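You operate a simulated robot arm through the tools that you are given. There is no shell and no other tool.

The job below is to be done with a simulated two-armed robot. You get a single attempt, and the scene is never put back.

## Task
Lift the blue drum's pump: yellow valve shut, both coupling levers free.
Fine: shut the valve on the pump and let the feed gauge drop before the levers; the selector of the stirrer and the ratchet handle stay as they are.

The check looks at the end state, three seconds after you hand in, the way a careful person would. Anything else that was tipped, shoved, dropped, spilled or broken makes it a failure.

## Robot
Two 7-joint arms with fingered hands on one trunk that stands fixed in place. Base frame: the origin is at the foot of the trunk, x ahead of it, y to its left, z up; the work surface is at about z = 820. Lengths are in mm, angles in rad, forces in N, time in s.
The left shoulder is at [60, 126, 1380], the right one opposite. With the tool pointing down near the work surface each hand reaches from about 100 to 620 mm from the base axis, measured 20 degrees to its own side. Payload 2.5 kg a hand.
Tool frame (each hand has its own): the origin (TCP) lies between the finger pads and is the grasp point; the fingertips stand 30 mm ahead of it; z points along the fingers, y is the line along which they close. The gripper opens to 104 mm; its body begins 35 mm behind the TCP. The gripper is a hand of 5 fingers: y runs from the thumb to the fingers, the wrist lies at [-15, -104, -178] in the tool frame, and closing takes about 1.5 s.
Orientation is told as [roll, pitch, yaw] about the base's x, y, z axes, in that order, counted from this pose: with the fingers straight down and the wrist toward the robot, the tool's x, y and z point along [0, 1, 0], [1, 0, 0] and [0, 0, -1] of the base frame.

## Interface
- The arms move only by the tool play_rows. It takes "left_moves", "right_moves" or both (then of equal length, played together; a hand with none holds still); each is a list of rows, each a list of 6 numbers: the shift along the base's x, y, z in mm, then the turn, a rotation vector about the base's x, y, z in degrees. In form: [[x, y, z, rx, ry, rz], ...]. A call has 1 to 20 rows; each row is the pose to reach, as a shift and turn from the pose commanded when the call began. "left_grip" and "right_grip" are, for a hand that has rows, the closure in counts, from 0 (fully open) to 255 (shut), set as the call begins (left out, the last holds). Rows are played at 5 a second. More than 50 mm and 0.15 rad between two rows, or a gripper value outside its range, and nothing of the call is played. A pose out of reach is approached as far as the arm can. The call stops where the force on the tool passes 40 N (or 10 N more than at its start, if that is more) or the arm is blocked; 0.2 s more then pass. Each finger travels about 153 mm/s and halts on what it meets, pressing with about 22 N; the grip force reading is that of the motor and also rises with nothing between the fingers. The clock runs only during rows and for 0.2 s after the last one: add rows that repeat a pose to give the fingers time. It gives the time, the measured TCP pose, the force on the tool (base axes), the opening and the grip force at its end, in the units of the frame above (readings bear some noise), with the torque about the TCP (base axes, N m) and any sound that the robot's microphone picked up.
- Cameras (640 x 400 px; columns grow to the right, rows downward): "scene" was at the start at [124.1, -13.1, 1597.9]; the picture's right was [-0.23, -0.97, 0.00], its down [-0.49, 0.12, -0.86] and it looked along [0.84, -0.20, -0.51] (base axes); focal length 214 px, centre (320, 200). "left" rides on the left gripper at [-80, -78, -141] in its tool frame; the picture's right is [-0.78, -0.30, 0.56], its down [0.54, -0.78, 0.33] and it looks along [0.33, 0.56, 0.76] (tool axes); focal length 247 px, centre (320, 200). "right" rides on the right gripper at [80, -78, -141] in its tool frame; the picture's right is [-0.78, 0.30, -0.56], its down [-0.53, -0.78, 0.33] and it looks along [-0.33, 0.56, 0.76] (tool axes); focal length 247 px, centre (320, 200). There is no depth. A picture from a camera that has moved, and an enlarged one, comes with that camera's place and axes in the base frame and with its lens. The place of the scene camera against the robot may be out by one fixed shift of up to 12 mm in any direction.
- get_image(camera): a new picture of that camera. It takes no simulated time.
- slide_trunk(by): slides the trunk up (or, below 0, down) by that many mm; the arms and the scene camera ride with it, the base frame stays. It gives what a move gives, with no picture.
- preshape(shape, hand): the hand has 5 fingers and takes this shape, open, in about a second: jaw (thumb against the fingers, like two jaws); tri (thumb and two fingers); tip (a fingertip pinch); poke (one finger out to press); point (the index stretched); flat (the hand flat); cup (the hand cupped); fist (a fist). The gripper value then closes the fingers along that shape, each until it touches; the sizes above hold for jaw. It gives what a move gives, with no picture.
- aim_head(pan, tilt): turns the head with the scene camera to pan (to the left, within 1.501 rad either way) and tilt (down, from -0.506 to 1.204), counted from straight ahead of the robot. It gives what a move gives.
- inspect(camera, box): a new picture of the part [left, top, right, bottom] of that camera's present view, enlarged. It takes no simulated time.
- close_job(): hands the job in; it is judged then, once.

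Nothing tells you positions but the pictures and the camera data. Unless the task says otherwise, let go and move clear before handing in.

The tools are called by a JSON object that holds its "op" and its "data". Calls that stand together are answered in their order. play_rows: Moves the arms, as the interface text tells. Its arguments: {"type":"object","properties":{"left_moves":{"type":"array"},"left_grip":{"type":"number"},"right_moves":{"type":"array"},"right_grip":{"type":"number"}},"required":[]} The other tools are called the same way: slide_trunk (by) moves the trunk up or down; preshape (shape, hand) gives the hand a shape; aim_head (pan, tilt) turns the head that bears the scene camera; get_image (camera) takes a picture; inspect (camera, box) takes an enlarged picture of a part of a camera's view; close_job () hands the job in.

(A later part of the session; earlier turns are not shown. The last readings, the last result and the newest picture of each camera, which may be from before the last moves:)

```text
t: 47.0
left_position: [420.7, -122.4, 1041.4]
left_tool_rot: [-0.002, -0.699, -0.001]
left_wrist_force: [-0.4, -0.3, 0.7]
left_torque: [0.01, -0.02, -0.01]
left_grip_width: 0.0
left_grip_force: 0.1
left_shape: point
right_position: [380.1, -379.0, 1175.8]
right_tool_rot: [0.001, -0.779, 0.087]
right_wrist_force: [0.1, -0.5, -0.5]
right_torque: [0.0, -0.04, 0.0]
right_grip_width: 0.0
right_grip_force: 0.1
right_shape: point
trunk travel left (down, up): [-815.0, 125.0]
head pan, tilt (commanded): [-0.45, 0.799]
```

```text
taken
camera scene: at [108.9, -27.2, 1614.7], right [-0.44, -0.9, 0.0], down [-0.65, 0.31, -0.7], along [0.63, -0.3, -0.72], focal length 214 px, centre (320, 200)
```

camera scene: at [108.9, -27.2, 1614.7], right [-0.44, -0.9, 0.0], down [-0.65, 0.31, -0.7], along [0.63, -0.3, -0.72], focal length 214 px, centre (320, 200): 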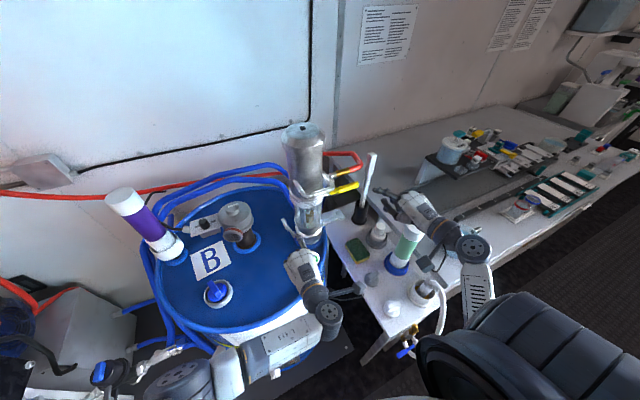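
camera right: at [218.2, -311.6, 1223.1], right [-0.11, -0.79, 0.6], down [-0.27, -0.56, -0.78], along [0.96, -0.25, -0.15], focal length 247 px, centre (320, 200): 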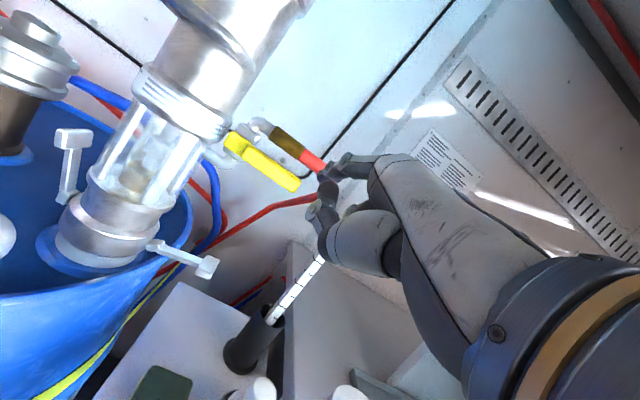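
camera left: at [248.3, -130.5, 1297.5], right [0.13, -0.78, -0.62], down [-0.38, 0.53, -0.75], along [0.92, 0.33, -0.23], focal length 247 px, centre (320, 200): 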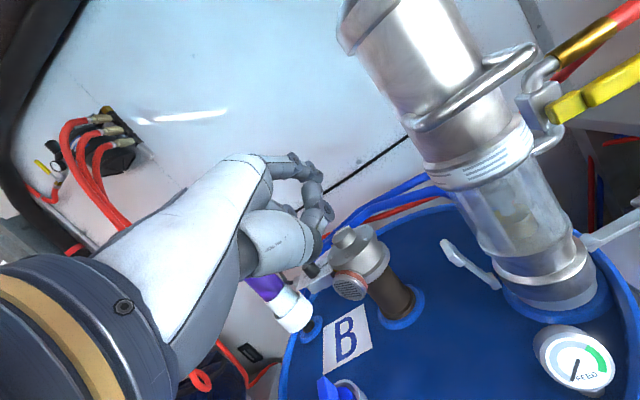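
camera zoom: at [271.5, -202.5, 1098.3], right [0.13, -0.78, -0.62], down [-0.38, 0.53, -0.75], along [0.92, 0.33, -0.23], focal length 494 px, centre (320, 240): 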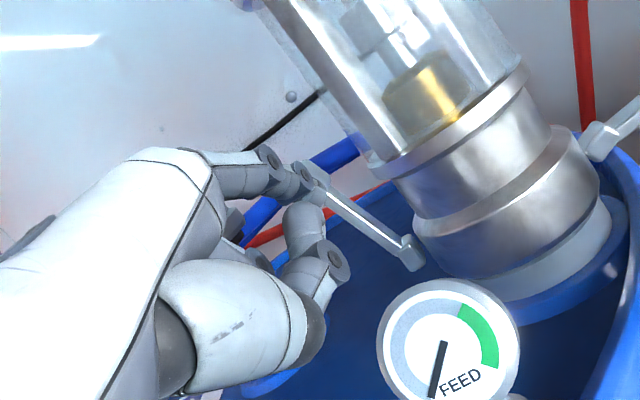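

Gauge remains dropped. The left index tip is at about (488,-138,1067), aimed between glass and lever. I advance into the gap in steps.

{"op": "play_rows", "data": {"left_moves": [[10, -2, 0, 0, 0, 0], [20, -3, 0, 0, 0, 0], [30, -3, 0, 0, 0, 0], [40, -3, 0, 0, 0, 0], [50, -3, 0, 0, 0, 0], [57, -3, 0, 0, 0, 0], [57, -3, 0, 0, 0, 0]]}}

{"op": "inspect", "data": {"camera": "left", "box": [200, 80, 440, 280]}}

{"op": "inspect", "data": {"camera": "scene", "box": [260, 190, 350, 270]}}

```text
t: 48.5
left_position: [479.5, -125.4, 1038.3]
left_tool_rot: [-0.002, -0.698, 0.002]
left_wrist_force: [0.1, 0.6, 0.0]
left_torque: [0.0, -0.02, 0.0]
left_grip_width: 0.0
left_grip_force: 0.0
left_shape: point
right_position: [379.7, -379.4, 1175.4]
right_tool_rot: [0.002, -0.779, 0.086]
right_wrist_force: [-0.7, 0.5, -0.4]
right_torque: [-0.02, 0.03, 0.0]
right_grip_width: 0.1
right_grip_force: 0.0
right_shape: point
trunk travel left (down, up): [-815.0, 125.0]
head pan, tilt (commanded): [-0.45, 0.799]
```

```text
2.00 times, centred on (320, 180) of left
camera zoom: at [330.3, -206.1, 1097.2], right [0.13, -0.78, -0.62], down [-0.38, 0.53, -0.75], along [0.91, 0.33, -0.23], focal length 494 px, centre (320, 240)
```

zoom: 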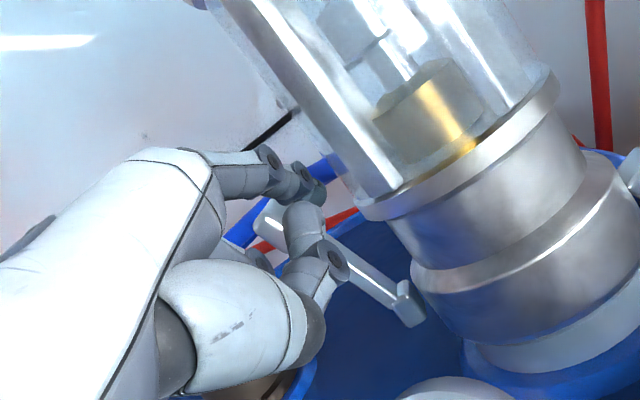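

```text
5.00 times, centred on (305, 230) of scene
camera zoom: at [108.8, -27.4, 1614.7], right [-0.44, -0.9, 0.0], down [-0.65, 0.31, -0.7], along [0.63, -0.3, -0.72], focal length 1072 px, centre (395, 50)
```

zoom: 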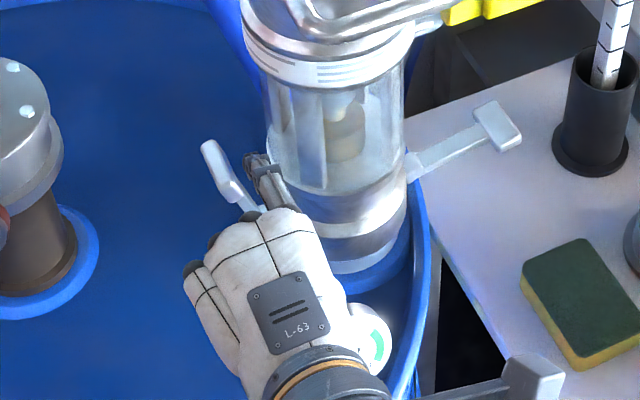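

The left finger is inside the left lever. I sweep it outward (+y) and down along the arc in one careful motion, first to 50°.

{"op": "play_rows", "data": {"left_moves": [[0, 5, 0, 0, 0, 0], [0, 10, 0, 0, 0, 0], [0, 15, -1, 0, 0, 0], [0, 20, -3, 0, 0, 0], [0, 25, -5, 0, 0, 0], [0, 30, -8, 0, 0, 0], [0, 35, -11, 0, 0, 0], [0, 40, -14, 0, 0, 0], [0, 40, -14, 0, 0, 0]]}}

{"op": "inspect", "data": {"camera": "left", "box": [200, 80, 440, 280]}}

{"op": "inspect", "data": {"camera": "scene", "box": [240, 190, 350, 270]}}

```text
t: 50.5
left_position: [480.5, -87.0, 1026.3]
left_tool_rot: [-0.001, -0.698, 0.003]
left_wrist_force: [0.2, -0.5, 0.3]
left_torque: [0.02, 0.01, -0.04]
left_grip_width: 0.0
left_grip_force: 0.1
left_shape: point
right_position: [379.5, -378.1, 1175.1]
right_tool_rot: [0.0, -0.778, 0.085]
right_wrist_force: [-0.3, 0.0, -0.6]
right_torque: [-0.01, 0.01, -0.01]
right_grip_width: 0.0
right_grip_force: 0.0
right_shape: point
trunk travel left (down, up): [-815.0, 125.0]
head pan, tilt (commanded): [-0.45, 0.799]
```

```text
2.00 times, centred on (320, 180) of left
camera zoom: at [330.7, -166.1, 1083.9], right [0.13, -0.78, -0.62], down [-0.38, 0.53, -0.75], along [0.91, 0.33, -0.23], focal length 494 px, centre (320, 240)
```

zoom: 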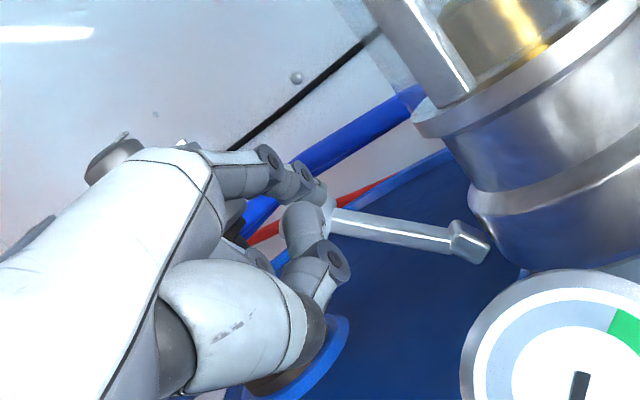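

```text
5.00 times, centred on (295, 230) of scene
camera zoom: at [108.8, -27.5, 1614.7], right [-0.44, -0.9, 0.0], down [-0.65, 0.31, -0.7], along [0.63, -0.3, -0.72], focal length 1072 px, centre (445, 50)
```

zoom: 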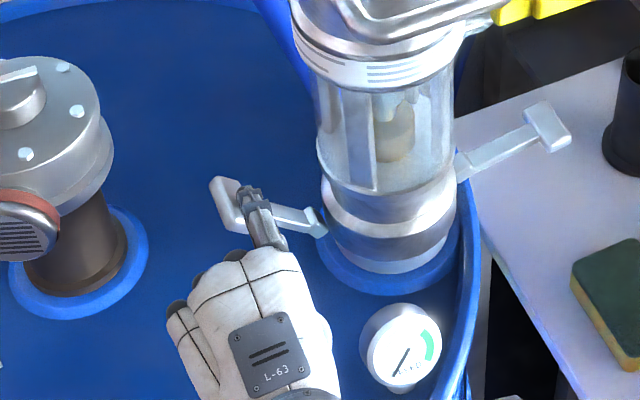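

The left lever follows. Continue the arc to the stop near horizontal.

{"op": "play_rows", "data": {"left_moves": [[0, 4, -4, 0, 0, 0], [0, 8, -8, 0, 0, 0], [0, 12, -12, 0, 0, 0], [0, 15, -17, 0, 0, 0], [0, 18, -22, 0, 0, 0], [0, 21, -28, 0, 0, 0], [0, 23, -33, 0, 0, 0], [0, 24, -38, 0, 0, 0], [0, 24, -43, 0, 0, 0], [0, 24, -47, 0, 0, 0], [0, 24, -47, 0, 0, 0]]}}

{"op": "inspect", "data": {"camera": "left", "box": [200, 80, 440, 280]}}

{"op": "inspect", "data": {"camera": "scene", "box": [240, 190, 350, 270]}}

```text
t: 53.0
left_position: [478.3, -61.9, 979.3]
left_tool_rot: [0.001, -0.701, -0.002]
left_wrist_force: [-3.3, -0.9, 7.2]
left_torque: [-0.01, -0.46, -0.08]
left_grip_width: 0.0
left_grip_force: 0.0
left_shape: point
right_position: [378.7, -379.1, 1176.6]
right_tool_rot: [0.001, -0.78, 0.085]
right_wrist_force: [0.3, -0.2, 0.1]
right_torque: [0.02, 0.06, -0.02]
right_grip_width: 0.0
right_grip_force: 0.0
right_shape: point
trunk travel left (down, up): [-815.0, 125.0]
head pan, tilt (commanded): [-0.45, 0.799]
```

```text
2.00 times, centred on (320, 180) of left
camera zoom: at [329.5, -141.2, 1036.3], right [0.13, -0.78, -0.62], down [-0.38, 0.54, -0.75], along [0.92, 0.33, -0.22], focal length 494 px, centre (320, 240)
```

zoom: 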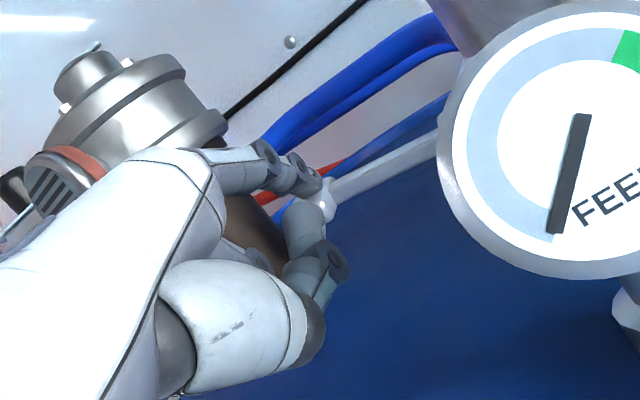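

```text
5.00 times, centred on (295, 230) of scene
camera zoom: at [107.6, -27.4, 1614.9], right [-0.44, -0.9, 0.0], down [-0.64, 0.31, -0.7], along [0.63, -0.3, -0.72], focal length 1072 px, centre (445, 50)
```

zoom: 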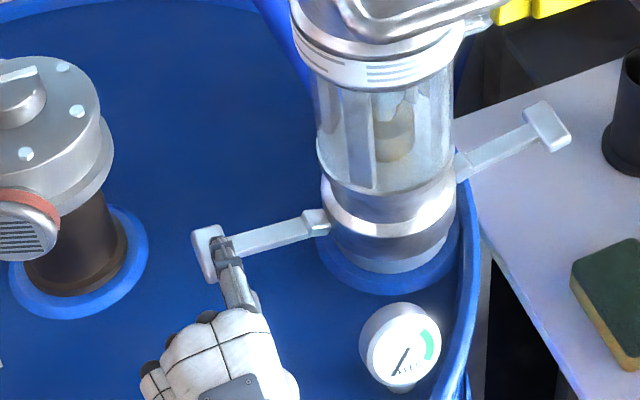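

Both levers are at their stops. I withdraw the left finger up and back, then re-inspect levers, valve and the pump body for grasping.

{"op": "play_rows", "data": {"left_moves": [[0, 0, 12, 0, 0, 0], [-5, 0, 28, 0, 0, 0], [-35, 5, 40, 0, 0, 0], [-70, 10, 60, 0, 0, 0], [-80, 12, 100, 0, 0, 0], [-80, 12, 145, 0, 0, 0], [-80, 12, 190, 0, 0, 0], [-80, 12, 235, 0, 0, 0], [-80, 12, 275, 0, 0, 0], [-80, 12, 275, 0, 0, 0]]}}

{"op": "get_image", "data": {"camera": "left"}}

{"op": "inspect", "data": {"camera": "left", "box": [330, 0, 600, 200]}}

{"op": "inspect", "data": {"camera": "scene", "box": [250, 110, 390, 280]}}

{"op": "get_image", "data": {"camera": "right"}}

```text
t: 54.8
left_position: [397.1, -23.3, 1133.7]
left_tool_rot: [0.356, -0.602, -0.276]
left_wrist_force: [-0.6, -0.6, 0.3]
left_torque: [0.0, -0.02, 0.0]
left_grip_width: 0.0
left_grip_force: 0.1
left_shape: point
right_position: [378.5, -378.1, 1175.0]
right_tool_rot: [0.002, -0.781, 0.086]
right_wrist_force: [0.2, -0.9, 0.1]
right_torque: [0.02, 0.0, -0.02]
right_grip_width: 0.0
right_grip_force: 0.0
right_shape: point
trunk travel left (down, up): [-815.0, 125.0]
head pan, tilt (commanded): [-0.45, 0.799]
stopped in row 9 (left hand): the arm was blocked; the commanded pose is now the measured one
```

```text
taken
camera left: at [245.5, -108.8, 1173.9], right [0.05, -0.57, -0.82], down [-0.38, 0.75, -0.54], along [0.92, 0.34, -0.18], focal length 247 px, centre (320, 200)
```

left: 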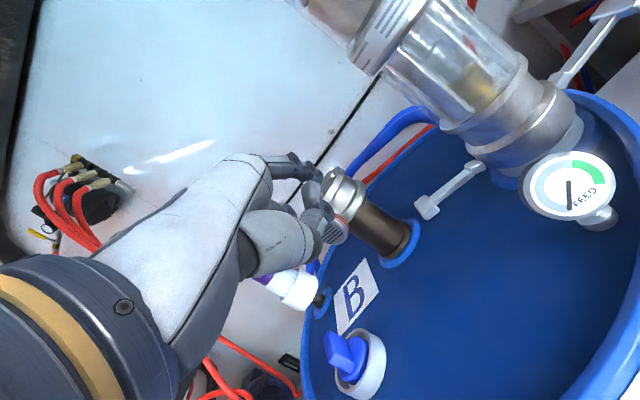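

```text
2.00 times, centred on (465, 100) of left
camera zoom: at [245.5, -108.8, 1173.9], right [0.05, -0.57, -0.82], down [-0.38, 0.75, -0.54], along [0.92, 0.34, -0.18], focal length 494 px, centre (30, 400)
```

zoom: 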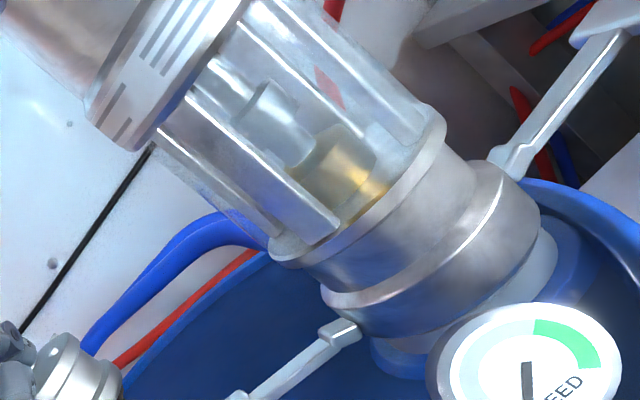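

```text
2.35 times, centred on (320, 195) of scene
camera zoom: at [108.8, -27.5, 1614.7], right [-0.44, -0.9, 0.0], down [-0.65, 0.31, -0.7], along [0.63, -0.3, -0.72], focal length 505 px, centre (320, 212)
```

zoom: 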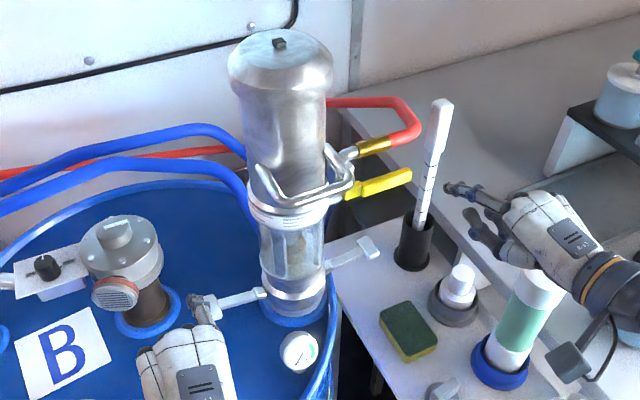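

```text
taken
camera right: at [218.2, -311.8, 1222.6], right [-0.11, -0.79, 0.6], down [-0.27, -0.56, -0.78], along [0.96, -0.25, -0.15], focal length 247 px, centre (320, 200)
```

right: 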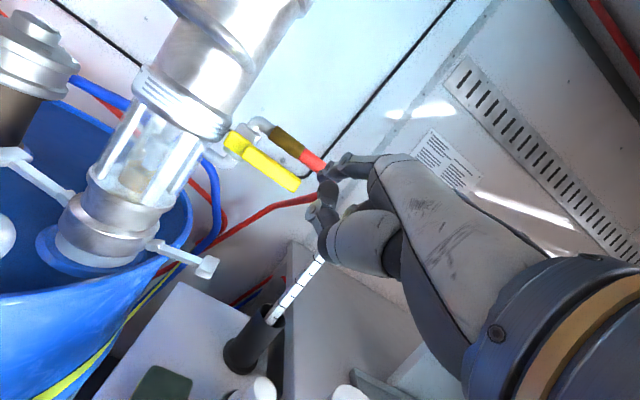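

Levers are both out and staying; the left arm stopped as "blocked" while rising, so I check what's around it before moving on.

{"op": "get_image", "data": {"camera": "scene"}}

{"op": "aim_head", "data": {"pan": 0.2, "tilt": 0.9}}

{"op": "get_image", "data": {"camera": "scene"}}

```text
taken
camera scene: at [108.8, -27.5, 1614.7], right [-0.44, -0.9, 0.0], down [-0.65, 0.31, -0.7], along [0.63, -0.3, -0.72], focal length 214 px, centre (320, 200)
```

scene: 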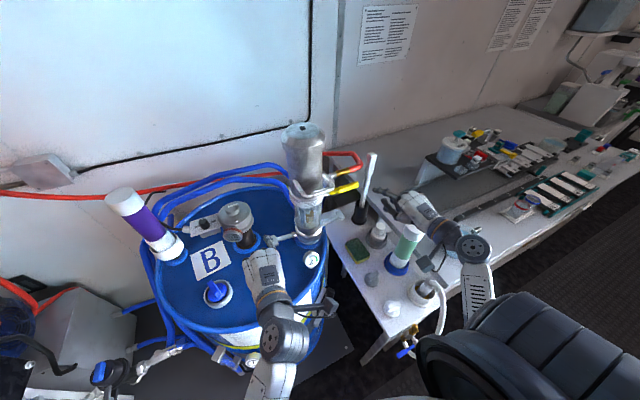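

```text
t: 55.8
left_position: [396.9, -21.6, 1132.5]
left_tool_rot: [0.354, -0.604, -0.274]
left_wrist_force: [0.0, -0.3, -0.7]
left_torque: [0.0, -0.03, -0.02]
left_grip_width: 0.0
left_grip_force: 0.0
left_shape: point
right_position: [379.6, -379.4, 1176.5]
right_tool_rot: [0.002, -0.78, 0.085]
right_wrist_force: [-0.3, -0.2, 0.1]
right_torque: [-0.02, -0.03, 0.01]
right_grip_width: 0.1
right_grip_force: 0.1
right_shape: point
trunk travel left (down, up): [-815.0, 125.0]
head pan, tilt (commanded): [0.201, 0.901]
```

```text
taken
camera scene: at [110.2, 22.7, 1606.8], right [0.2, -0.98, 0.0], down [-0.77, -0.16, -0.62], along [0.61, 0.12, -0.78], focal length 214 px, centre (320, 200)
```

scene: 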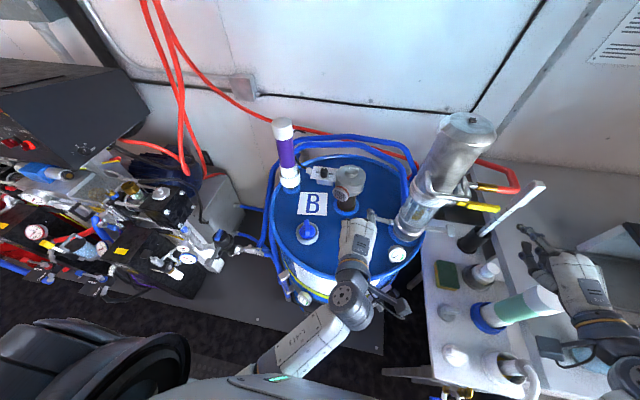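

Nothing touches the left arm; it's just a joint-limit block. I'll move the left hand aside to the left, then raise the trunk a bit to give the right arm room for gripping the pump body.

{"op": "play_rows", "data": {"left_moves": [[0, 25, 0, 0, 0, 0], [0, 50, 0, 0, 0, 0], [0, 75, 0, 0, 0, 0], [0, 75, 0, 0, 0, 0]]}}

{"op": "slide_trunk", "data": {"by": 60}}

{"op": "aim_head", "data": {"pan": -0.35, "tilt": 0.8}}

{"op": "get_image", "data": {"camera": "scene"}}

```text
t: 57.0
left_position: [393.5, 49.3, 1105.3]
left_tool_rot: [0.373, -0.537, -0.295]
left_wrist_force: [0.1, 0.3, 0.4]
left_torque: [0.02, -0.01, 0.02]
left_grip_width: 0.1
left_grip_force: 0.0
left_shape: point
right_position: [378.9, -379.7, 1175.4]
right_tool_rot: [0.0, -0.781, 0.085]
right_wrist_force: [1.5, -0.4, 0.2]
right_torque: [0.01, 0.05, 0.03]
right_grip_width: 0.0
right_grip_force: 0.0
right_shape: point
trunk travel left (down, up): [-815.0, 125.0]
head pan, tilt (commanded): [0.201, 0.901]
stopped in row 4 (left hand): the arm was blocked; the commanded pose is now the measured one
```

```text
t: 58.0
left_position: [393.9, 48.1, 1165.2]
left_tool_rot: [0.373, -0.538, -0.296]
left_wrist_force: [-0.1, 0.5, 0.3]
left_torque: [-0.03, -0.05, -0.01]
left_grip_width: 0.0
left_grip_force: 0.1
left_shape: point
right_position: [380.0, -379.5, 1236.3]
right_tool_rot: [0.003, -0.777, 0.085]
right_wrist_force: [0.0, -1.1, 0.4]
right_torque: [0.01, -0.01, 0.0]
right_grip_width: 0.0
right_grip_force: 0.0
right_shape: point
trunk travel left (down, up): [-875.0, 65.0]
head pan, tilt (commanded): [0.201, 0.901]
```

```text
t: 59.0
left_position: [393.4, 48.8, 1165.3]
left_tool_rot: [0.371, -0.538, -0.295]
left_wrist_force: [-0.3, -0.2, 0.2]
left_torque: [0.01, 0.01, -0.05]
left_grip_width: 0.0
left_grip_force: 0.1
left_shape: point
right_position: [379.3, -378.2, 1236.3]
right_tool_rot: [0.002, -0.778, 0.085]
right_wrist_force: [0.8, -0.7, 0.4]
right_torque: [0.01, 0.01, -0.01]
right_grip_width: 0.0
right_grip_force: 0.0
right_shape: point
trunk travel left (down, up): [-875.0, 65.0]
head pan, tilt (commanded): [-0.351, 0.799]
```

```text
taken
camera scene: at [112.0, -19.9, 1674.7], right [-0.34, -0.94, 0.0], down [-0.67, 0.25, -0.7], along [0.65, -0.24, -0.72], focal length 214 px, centre (320, 200)
```

scene: 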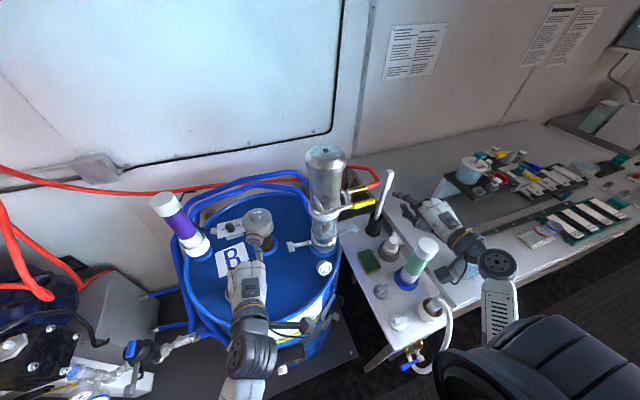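

Clear. I open the right hand to the jaw shape and roll it 90° while moving to a staging point about 120 mm off the pump body, so it can grip the cylinder under its cap from the front-right.

{"op": "preshape", "data": {"hand": "right", "shape": "jaw"}}

{"op": "play_rows", "data": {"right_moves": [[0, 0, 10, 8.2, 0.3, -0.4], [0, 0, 20, 16.3, 0.7, -0.7], [5, 5, 30, 24.5, 1.0, -1.1], [10, 10, 40, 32.7, 1.3, -1.5], [15, 20, 50, 40.9, 1.6, -1.9], [20, 30, 60, 49.0, 2.0, -2.2], [28, 42, 68, 57.2, 2.3, -2.6], [36, 54, 74, 65.4, 2.6, -3.0], [45, 66, 77, 73.6, 2.9, -3.4], [56, 77, 77, 81.7, 3.3, -3.7], [62, 82, 77, 89.9, 3.6, -4.1], [62, 82, 77, 89.9, 3.6, -4.1]]}}

{"op": "get_image", "data": {"camera": "right"}}

{"op": "get_image", "data": {"camera": "scene"}}

```text
t: 59.9
left_position: [392.9, 48.8, 1165.6]
left_tool_rot: [0.372, -0.538, -0.295]
left_wrist_force: [-1.1, 1.0, -0.1]
left_torque: [-0.01, 0.05, -0.03]
left_grip_width: 0.0
left_grip_force: 0.0
left_shape: point
right_position: [378.8, -377.8, 1235.7]
right_tool_rot: [0.001, -0.781, 0.086]
right_wrist_force: [-0.1, 0.3, 0.1]
right_torque: [-0.01, 0.0, 0.0]
right_grip_width: 103.5
right_grip_force: 0.0
right_shape: jaw
trunk travel left (down, up): [-875.0, 65.0]
head pan, tilt (commanded): [-0.351, 0.799]
```

```text
t: 62.5
left_position: [392.3, 49.8, 1164.8]
left_tool_rot: [0.373, -0.537, -0.294]
left_wrist_force: [-1.5, 0.1, 0.7]
left_torque: [-0.04, 0.03, -0.04]
left_grip_width: 0.0
left_grip_force: 0.0
left_shape: point
right_position: [442.2, -298.3, 1312.6]
right_tool_rot: [1.575, 0.001, -0.787]
right_wrist_force: [-0.1, 0.6, 0.1]
right_torque: [0.02, 0.03, -0.01]
right_grip_width: 104.0
right_grip_force: 0.1
right_shape: jaw
trunk travel left (down, up): [-875.0, 65.0]
head pan, tilt (commanded): [-0.351, 0.799]
```

```text
taken
camera right: at [286.1, -341.1, 1392.9], right [-0.18, -0.6, -0.78], down [-0.31, 0.79, -0.53], along [0.93, 0.15, -0.33], focal length 247 px, centre (320, 200)
```

right: 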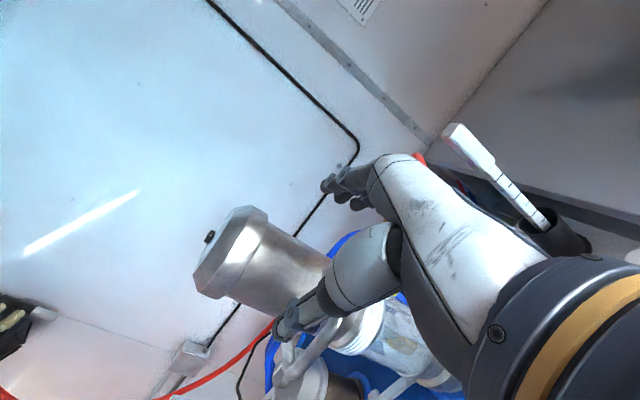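

```text
taken
camera scene: at [111.9, -20.1, 1674.7], right [-0.34, -0.94, 0.0], down [-0.67, 0.25, -0.7], along [0.65, -0.24, -0.72], focal length 214 px, centre (320, 200)
```

scene: 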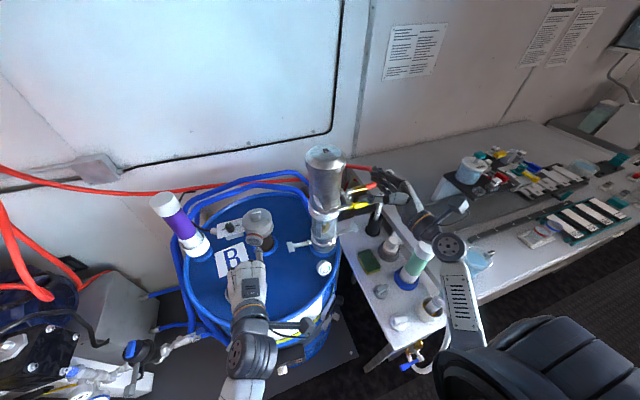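

The hand is oriented as planned (fingers horizontal, pointing forward-left). Zooming to measure the pump body, cap lip and finger clearance.

{"op": "inspect", "data": {"camera": "right", "box": [170, 140, 430, 340]}}

{"op": "inspect", "data": {"camera": "scene", "box": [280, 120, 460, 270]}}

```text
2.00 times, centred on (300, 240) of right
camera zoom: at [286.1, -341.1, 1392.9], right [-0.18, -0.6, -0.78], down [-0.31, 0.79, -0.53], along [0.93, 0.15, -0.33], focal length 494 px, centre (360, 120)
```

zoom: 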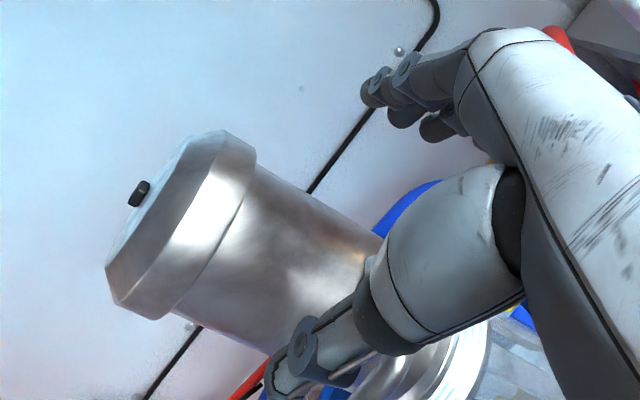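

```text
2.67 times, centred on (370, 195) of scene
camera zoom: at [111.9, -20.1, 1674.7], right [-0.34, -0.94, 0.0], down [-0.67, 0.25, -0.7], along [0.65, -0.24, -0.72], focal length 572 px, centre (187, 213)
```

zoom: 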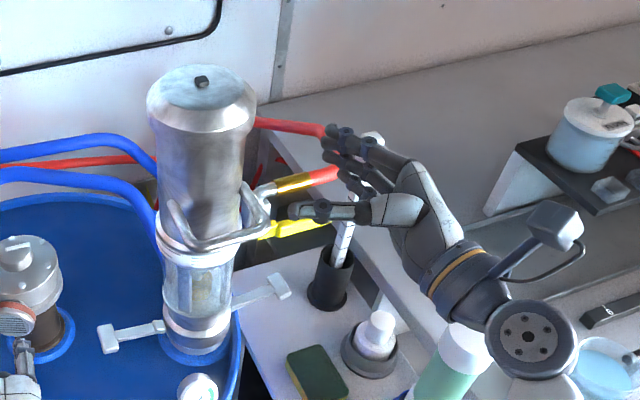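

Body diameter is about 94 mm, cap about 107 mm with its lip at z≈1332; the bail would be in the palm's way from this angle, so I'll come in squarely from the right side (fingers along +y) at z≈1302, above the hose and below the cap. First I yaw to that staging pose.

{"op": "play_rows", "data": {"right_moves": [[16, -5, -2, 0, 0, 7.5], [32, -10, -4, 0, 0, 15], [49, -15, -6, 0, 0, 22.5], [66, -20, -8, 0, 0, 30], [83, -24, -10, 0, 0, 37.5], [99, -27, -10, 0, 0, 45], [99, -27, -10, 0, 0, 45]]}}

{"op": "get_image", "data": {"camera": "right"}}

{"op": "inspect", "data": {"camera": "scene", "box": [280, 120, 460, 270]}}

```text
t: 64.1
left_position: [392.5, 48.1, 1165.4]
left_tool_rot: [0.373, -0.538, -0.294]
left_wrist_force: [0.3, -0.4, -0.2]
left_torque: [-0.01, 0.02, -0.01]
left_grip_width: 0.2
left_grip_force: 0.0
left_shape: point
right_position: [539.5, -324.0, 1303.2]
right_tool_rot: [1.571, -0.004, 0.004]
right_wrist_force: [0.0, -0.2, 0.0]
right_torque: [-0.01, 0.0, 0.0]
right_grip_width: 103.8
right_grip_force: 0.1
right_shape: jaw
trunk travel left (down, up): [-875.0, 65.0]
head pan, tilt (commanded): [-0.351, 0.799]
```

```text
taken
camera right: at [461.8, -464.1, 1384.0], right [0.3, -0.56, -0.78], down [-0.78, 0.33, -0.54], along [0.55, 0.76, -0.33], focal length 247 px, centre (320, 200)
```

right: 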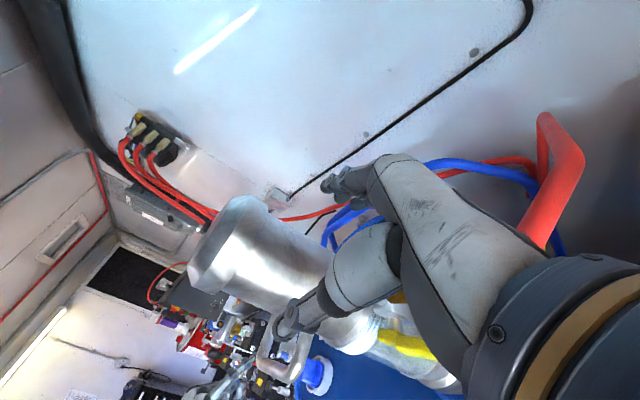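

```text
2.67 times, centred on (370, 195) of scene
camera zoom: at [111.3, -20.4, 1674.8], right [-0.34, -0.94, 0.0], down [-0.67, 0.25, -0.7], along [0.66, -0.24, -0.72], focal length 572 px, centre (187, 213)
```

zoom: 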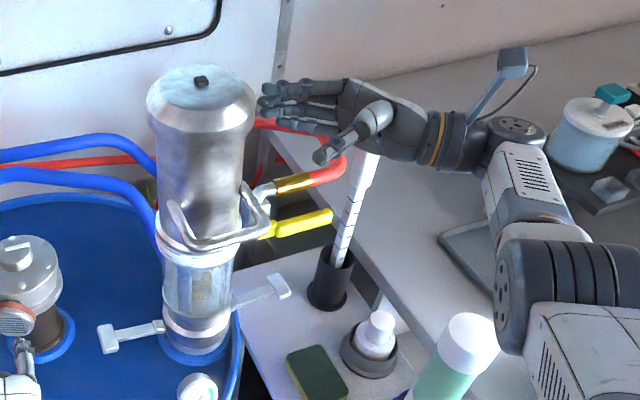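

Now the open hand faces the pump from the right: fingers to pass behind, thumb in front. I zoom in with the right camera to check height against cap lip and lateral centring.

{"op": "inspect", "data": {"camera": "right", "box": [170, 140, 430, 400]}}

{"op": "inspect", "data": {"camera": "left", "box": [320, 0, 640, 200]}}

```text
1.54 times, centred on (300, 270) of right
camera zoom: at [461.8, -464.1, 1384.0], right [0.3, -0.56, -0.78], down [-0.78, 0.33, -0.54], along [0.55, 0.76, -0.33], focal length 380 px, centre (351, 92)
```

zoom: 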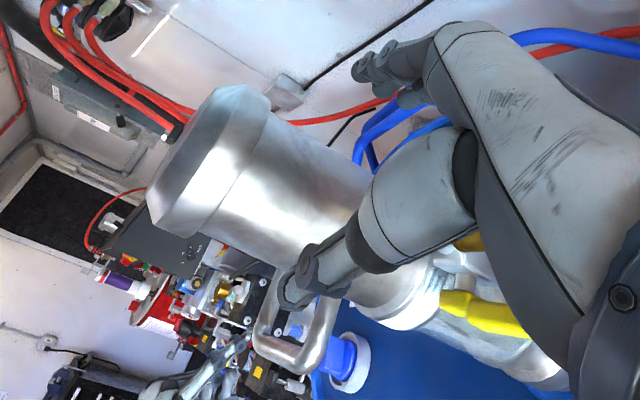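

```text
2.00 times, centred on (480, 100) of left
camera zoom: at [242.9, -37.4, 1212.5], right [0.0, -0.54, -0.84], down [-0.4, 0.77, -0.5], along [0.92, 0.34, -0.22], focal length 494 px, centre (0, 400)
```

zoom: 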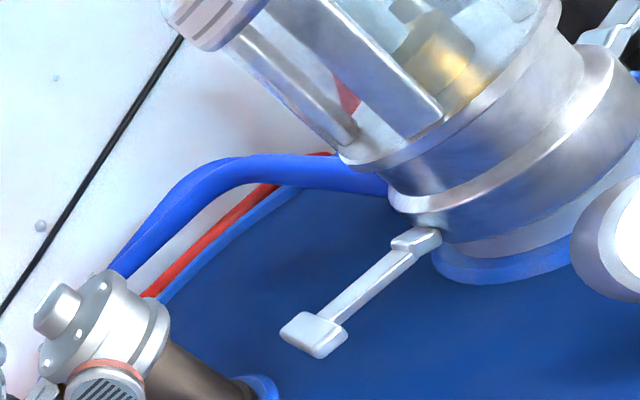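

Lip at z≈1332, axis at x≈541.5 — the hand is centred within about 2 mm. I advance toward the pump in two stages, watching the force.

{"op": "play_rows", "data": {"right_moves": [[1, 15, 0, 0, 0, 0], [2, 30, 0, 0, 0, 0], [2, 45, 0, 0, 0, 0], [2, 60, 0, 0, 0, 0], [2, 70, 0, 0, 0, 0], [2, 70, 0, 0, 0, 0]]}}

{"op": "get_image", "data": {"camera": "right"}}

{"op": "inspect", "data": {"camera": "scene", "box": [280, 120, 440, 260]}}

```text
t: 65.5
left_position: [392.4, 48.3, 1165.7]
left_tool_rot: [0.373, -0.538, -0.296]
left_wrist_force: [-0.5, 0.0, -0.2]
left_torque: [0.02, -0.05, 0.04]
left_grip_width: 0.0
left_grip_force: 0.1
left_shape: point
right_position: [543.7, -254.5, 1302.7]
right_tool_rot: [1.572, 0.001, 0.001]
right_wrist_force: [-0.9, 0.4, -0.6]
right_torque: [-0.03, 0.0, 0.01]
right_grip_width: 103.9
right_grip_force: 0.1
right_shape: jaw
trunk travel left (down, up): [-875.0, 65.0]
head pan, tilt (commanded): [-0.351, 0.799]
```

```text
taken
camera right: at [464.8, -394.3, 1382.9], right [0.3, -0.56, -0.78], down [-0.78, 0.33, -0.53], along [0.56, 0.76, -0.33], focal length 247 px, centre (320, 200)
```

right: 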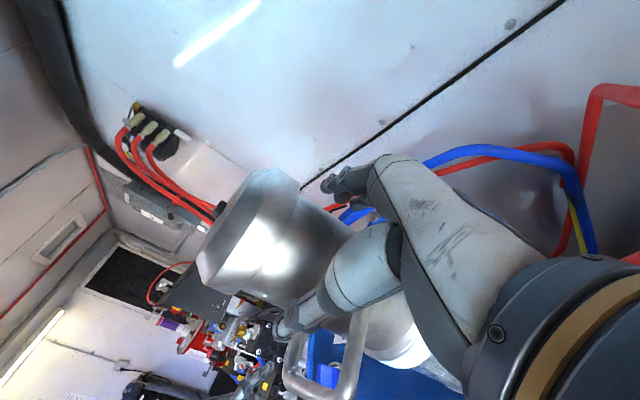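

```text
2.86 times, centred on (360, 190) of scene
camera zoom: at [111.9, -20.1, 1674.7], right [-0.34, -0.94, 0.0], down [-0.67, 0.25, -0.7], along [0.65, -0.24, -0.72], focal length 613 px, centre (206, 229)
```

zoom: 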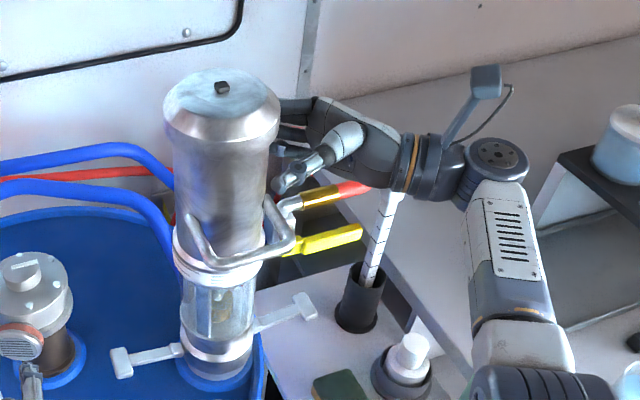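

No contact so far, thumb in front and fingers behind. I continue the last 40 mm slowly.

{"op": "play_rows", "data": {"right_moves": [[-1, 8, 0, 0, 0, 0], [-2, 16, 0, 0, 0, 0], [-2, 24, 0, 0, 0, 0], [-2, 31, 0, 0, 0, 0], [-2, 37, 0, 0, 0, 0], [-2, 41, 0, 0, 0, 0], [-2, 41, 0, 0, 0, 0]]}}

{"op": "get_image", "data": {"camera": "right"}}

{"op": "inspect", "data": {"camera": "scene", "box": [280, 120, 440, 260]}}

```text
t: 67.1
left_position: [394.7, 47.0, 1165.2]
left_tool_rot: [0.375, -0.537, -0.295]
left_wrist_force: [0.3, 0.1, -0.4]
left_torque: [0.04, -0.03, 0.0]
left_grip_width: 0.1
left_grip_force: 0.0
left_shape: point
right_position: [541.5, -215.4, 1302.2]
right_tool_rot: [1.573, 0.001, -0.002]
right_wrist_force: [3.6, -7.3, 1.2]
right_torque: [0.05, 0.05, -0.37]
right_grip_width: 104.1
right_grip_force: 0.0
right_shape: jaw
trunk travel left (down, up): [-875.0, 65.0]
head pan, tilt (commanded): [-0.351, 0.799]
```

```text
taken
camera right: at [462.9, -355.2, 1382.3], right [0.3, -0.56, -0.78], down [-0.78, 0.34, -0.53], along [0.56, 0.76, -0.33], focal length 247 px, centre (320, 200)
```

right: 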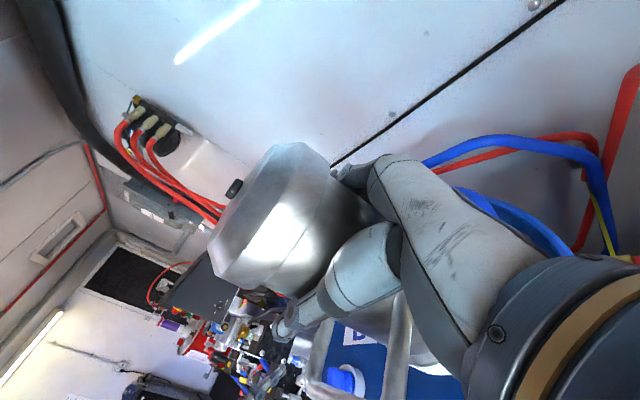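

```text
2.86 times, centred on (360, 190) of scene
camera zoom: at [112.7, -21.8, 1674.6], right [-0.34, -0.94, 0.0], down [-0.67, 0.25, -0.7], along [0.65, -0.24, -0.72], focal length 613 px, centre (206, 229)
```

zoom: 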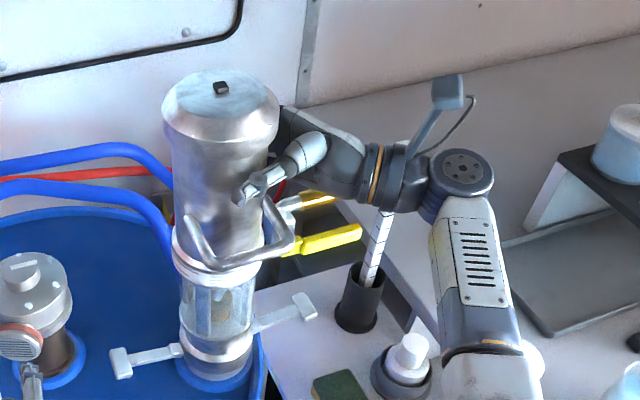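

The palm has just met the body (≈8 N). I ease back 3 mm, then close the fingers around the body.

{"op": "play_rows", "data": {"right_moves": [[1, -2, 0, 0, 0, 0], [2, -4, 0, 0, 0, 0], [2, -4, 0, 0, 0, 0]]}}

{"op": "play_rows", "data": {"right_moves": [[0, 0, 0, 0, 0, 0], [0, 0, 0, 0, 0, 0], [0, 0, 0, 0, 0, 0], [0, 0, 0, 0, 0, 0], [0, 0, 0, 0, 0, 0], [0, 0, 0, 0, 0, 0], [0, 0, 0, 0, 0, 0], [0, 0, 0, 0, 0, 0], [0, 0, 0, 0, 0, 0]], "right_grip": 255}}

{"op": "inspect", "data": {"camera": "scene", "box": [280, 120, 440, 260]}}

{"op": "get_image", "data": {"camera": "right"}}

```text
t: 67.9
left_position: [392.8, 49.4, 1164.9]
left_tool_rot: [0.372, -0.537, -0.296]
left_wrist_force: [-0.8, 1.2, -0.3]
left_torque: [-0.01, -0.03, 0.01]
left_grip_width: 0.0
left_grip_force: 0.0
left_shape: point
right_position: [541.4, -216.6, 1303.6]
right_tool_rot: [1.572, -0.001, 0.002]
right_wrist_force: [2.2, -0.4, 0.3]
right_torque: [0.0, 0.01, -0.06]
right_grip_width: 103.8
right_grip_force: 0.1
right_shape: jaw
trunk travel left (down, up): [-875.0, 65.0]
head pan, tilt (commanded): [-0.351, 0.799]
```

```text
t: 69.9
left_position: [393.9, 48.9, 1165.3]
left_tool_rot: [0.371, -0.539, -0.295]
left_wrist_force: [0.1, 0.0, 0.0]
left_torque: [-0.02, -0.03, 0.0]
left_grip_width: 0.0
left_grip_force: 0.0
left_shape: point
right_position: [541.8, -217.5, 1302.9]
right_tool_rot: [1.572, 0.0, 0.001]
right_wrist_force: [2.5, 0.5, -1.6]
right_torque: [0.05, -0.1, -0.02]
right_grip_width: 89.2
right_grip_force: 21.6
right_shape: jaw
trunk travel left (down, up): [-875.0, 65.0]
head pan, tilt (commanded): [-0.351, 0.799]
```

```text
2.86 times, centred on (360, 190) of scene
camera zoom: at [112.5, -20.0, 1674.7], right [-0.34, -0.94, 0.0], down [-0.67, 0.25, -0.7], along [0.65, -0.24, -0.72], focal length 613 px, centre (206, 229)
```

zoom: 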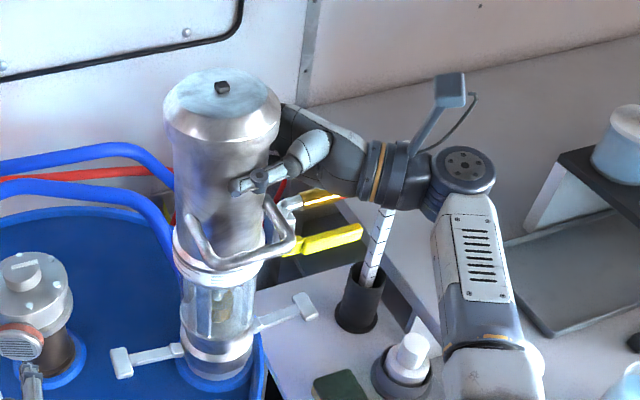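

```text
taken
camera right: at [464.6, -357.3, 1383.2], right [0.3, -0.56, -0.78], down [-0.78, 0.33, -0.53], along [0.56, 0.76, -0.33], focal length 247 px, centre (320, 200)
```

right: 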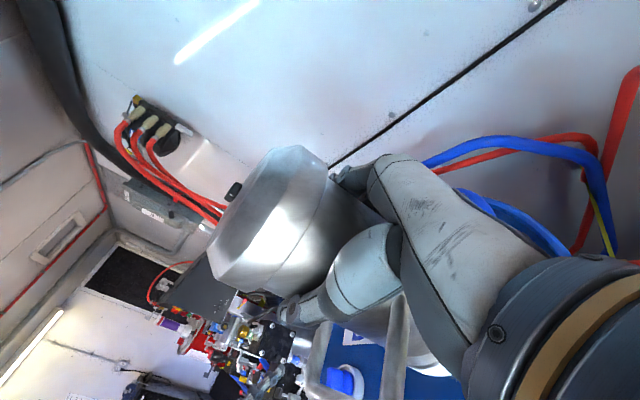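

Gripped: width 89 mm, 21.6 N. I try a small lift of 12 mm and watch the force and the pump.

{"op": "play_rows", "data": {"right_moves": [[0, 0, 3, 0, 0, 0], [0, 0, 6, 0, 0, 0], [0, 0, 9, 0, 0, 0], [0, 0, 12, 0, 0, 0], [0, 0, 12, 0, 0, 0]]}}

{"op": "inspect", "data": {"camera": "scene", "box": [280, 120, 440, 260]}}

{"op": "inspect", "data": {"camera": "left", "box": [320, 0, 640, 200]}}

```text
t: 71.1
left_position: [393.7, 47.9, 1164.7]
left_tool_rot: [0.372, -0.537, -0.294]
left_wrist_force: [0.1, -0.3, 0.3]
left_torque: [-0.01, 0.03, 0.03]
left_grip_width: 0.2
left_grip_force: 0.1
left_shape: point
right_position: [543.1, -217.9, 1314.0]
right_tool_rot: [1.572, 0.0, 0.0]
right_wrist_force: [0.6, -0.8, -5.1]
right_torque: [-0.02, 0.11, -0.08]
right_grip_width: 89.4
right_grip_force: 22.6
right_shape: jaw
trunk travel left (down, up): [-875.0, 65.0]
head pan, tilt (commanded): [-0.351, 0.799]
```

```text
2.86 times, centred on (360, 190) of scene
camera zoom: at [112.9, -20.4, 1674.6], right [-0.34, -0.94, 0.0], down [-0.67, 0.25, -0.7], along [0.65, -0.24, -0.72], focal length 613 px, centre (206, 229)
```

zoom: 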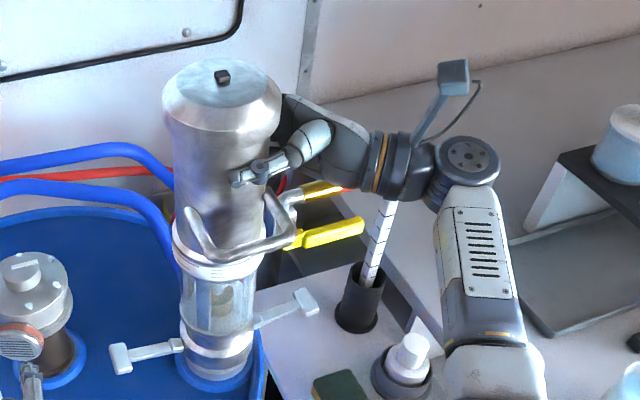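

```text
2.00 times, centred on (480, 100) of left
camera zoom: at [243.9, -37.4, 1212.2], right [0.0, -0.54, -0.84], down [-0.4, 0.77, -0.5], along [0.92, 0.34, -0.22], focal length 494 px, centre (0, 400)
```

zoom: 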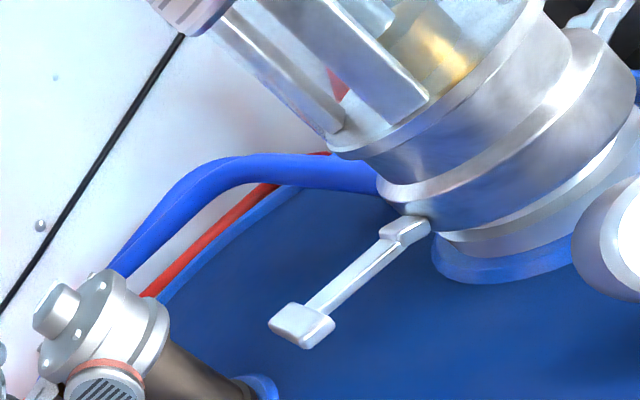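

The pump rises with the hand, straight, with only about 5 N load. I continue the lift to about 60 mm, watching the force and hose.

{"op": "play_rows", "data": {"right_moves": [[0, 0, 6, 0, 0, 0], [0, 0, 12, 0, 0, 0], [0, 0, 18, 0, 0, 0], [0, 0, 24, 0, 0, 0], [0, 0, 30, 0, 0, 0], [0, 0, 36, 0, 0, 0], [0, 0, 42, 0, 0, 0], [0, 0, 48, 0, 0, 0], [0, 0, 48, 0, 0, 0]]}}

{"op": "inspect", "data": {"camera": "scene", "box": [260, 100, 440, 270]}}

{"op": "get_image", "data": {"camera": "left"}}

```text
t: 73.1
left_position: [394.0, 49.5, 1164.9]
left_tool_rot: [0.371, -0.537, -0.296]
left_wrist_force: [-0.5, 0.3, 0.4]
left_torque: [0.0, 0.03, 0.01]
left_grip_width: 0.0
left_grip_force: 0.1
left_shape: point
right_position: [542.5, -217.2, 1363.5]
right_tool_rot: [1.573, -0.001, 0.0]
right_wrist_force: [1.7, 1.2, -4.2]
right_torque: [0.01, 0.07, -0.03]
right_grip_width: 89.0
right_grip_force: 21.7
right_shape: jaw
trunk travel left (down, up): [-875.0, 65.0]
head pan, tilt (commanded): [-0.351, 0.799]
```

```text
2.35 times, centred on (350, 185) of scene
camera zoom: at [112.9, -20.0, 1674.7], right [-0.34, -0.94, 0.0], down [-0.67, 0.25, -0.7], along [0.65, -0.24, -0.72], focal length 505 px, centre (249, 235)
```

zoom: 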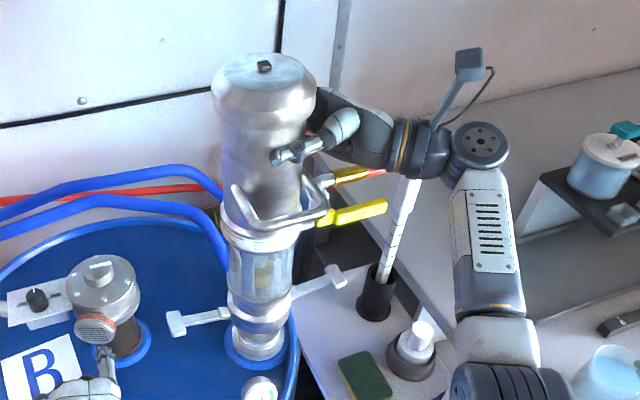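

```text
taken
camera left: at [244.0, -37.1, 1212.3], right [0.0, -0.54, -0.84], down [-0.4, 0.77, -0.5], along [0.92, 0.34, -0.22], focal length 247 px, centre (320, 200)
```

left: 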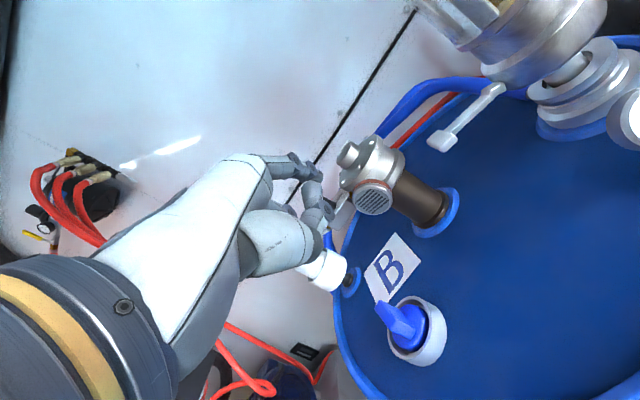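

The pump is about 60 mm up, coupling clearly separated, load only ~4 N. I raise it another 40 mm, watching for any stop or hose pull.

{"op": "play_rows", "data": {"right_moves": [[0, 0, 6, 0, 0, 0], [0, 0, 12, 0, 0, 0], [0, 0, 18, 0, 0, 0], [0, 0, 24, 0, 0, 0], [0, 0, 30, 0, 0, 0], [0, 0, 36, 0, 0, 0], [0, 0, 40, 0, 0, 0], [0, 0, 40, 0, 0, 0]]}}

{"op": "inspect", "data": {"camera": "scene", "box": [240, 90, 440, 290]}}

{"op": "inspect", "data": {"camera": "left", "box": [380, 0, 640, 160]}}

```text
t: 74.9
left_position: [392.6, 49.5, 1164.0]
left_tool_rot: [0.371, -0.536, -0.295]
left_wrist_force: [-0.3, -0.2, -0.1]
left_torque: [0.02, 0.0, -0.01]
left_grip_width: 0.4
left_grip_force: 0.1
left_shape: point
right_position: [543.5, -217.5, 1402.0]
right_tool_rot: [1.572, 0.002, 0.001]
right_wrist_force: [4.0, -1.1, -5.5]
right_torque: [-0.02, 0.06, -0.07]
right_grip_width: 88.8
right_grip_force: 21.8
right_shape: jaw
trunk travel left (down, up): [-875.0, 65.0]
head pan, tilt (commanded): [-0.351, 0.799]
```

```text
2.00 times, centred on (340, 190) of scene
camera zoom: at [113.4, -20.3, 1674.6], right [-0.34, -0.94, 0.0], down [-0.67, 0.25, -0.7], along [0.65, -0.24, -0.72], focal length 429 px, centre (280, 220)
```

zoom: 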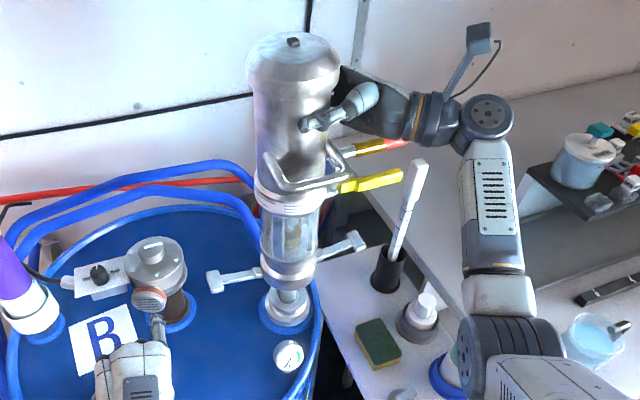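

```text
2.46 times, centred on (510, 80) of left
camera zoom: at [244.3, -37.3, 1212.2], right [0.0, -0.54, -0.84], down [-0.4, 0.77, -0.5], along [0.92, 0.34, -0.22], focal length 608 px, centre (-148, 495)
```

zoom: 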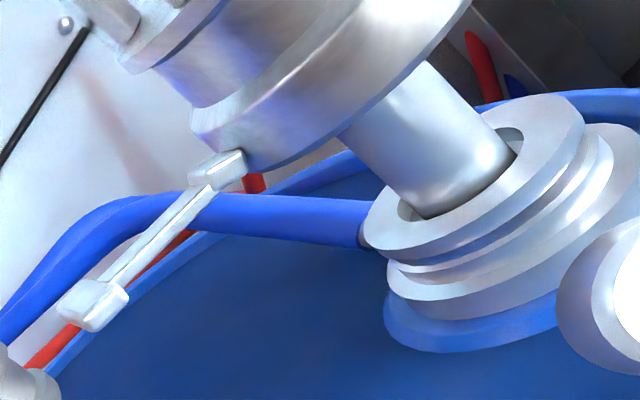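

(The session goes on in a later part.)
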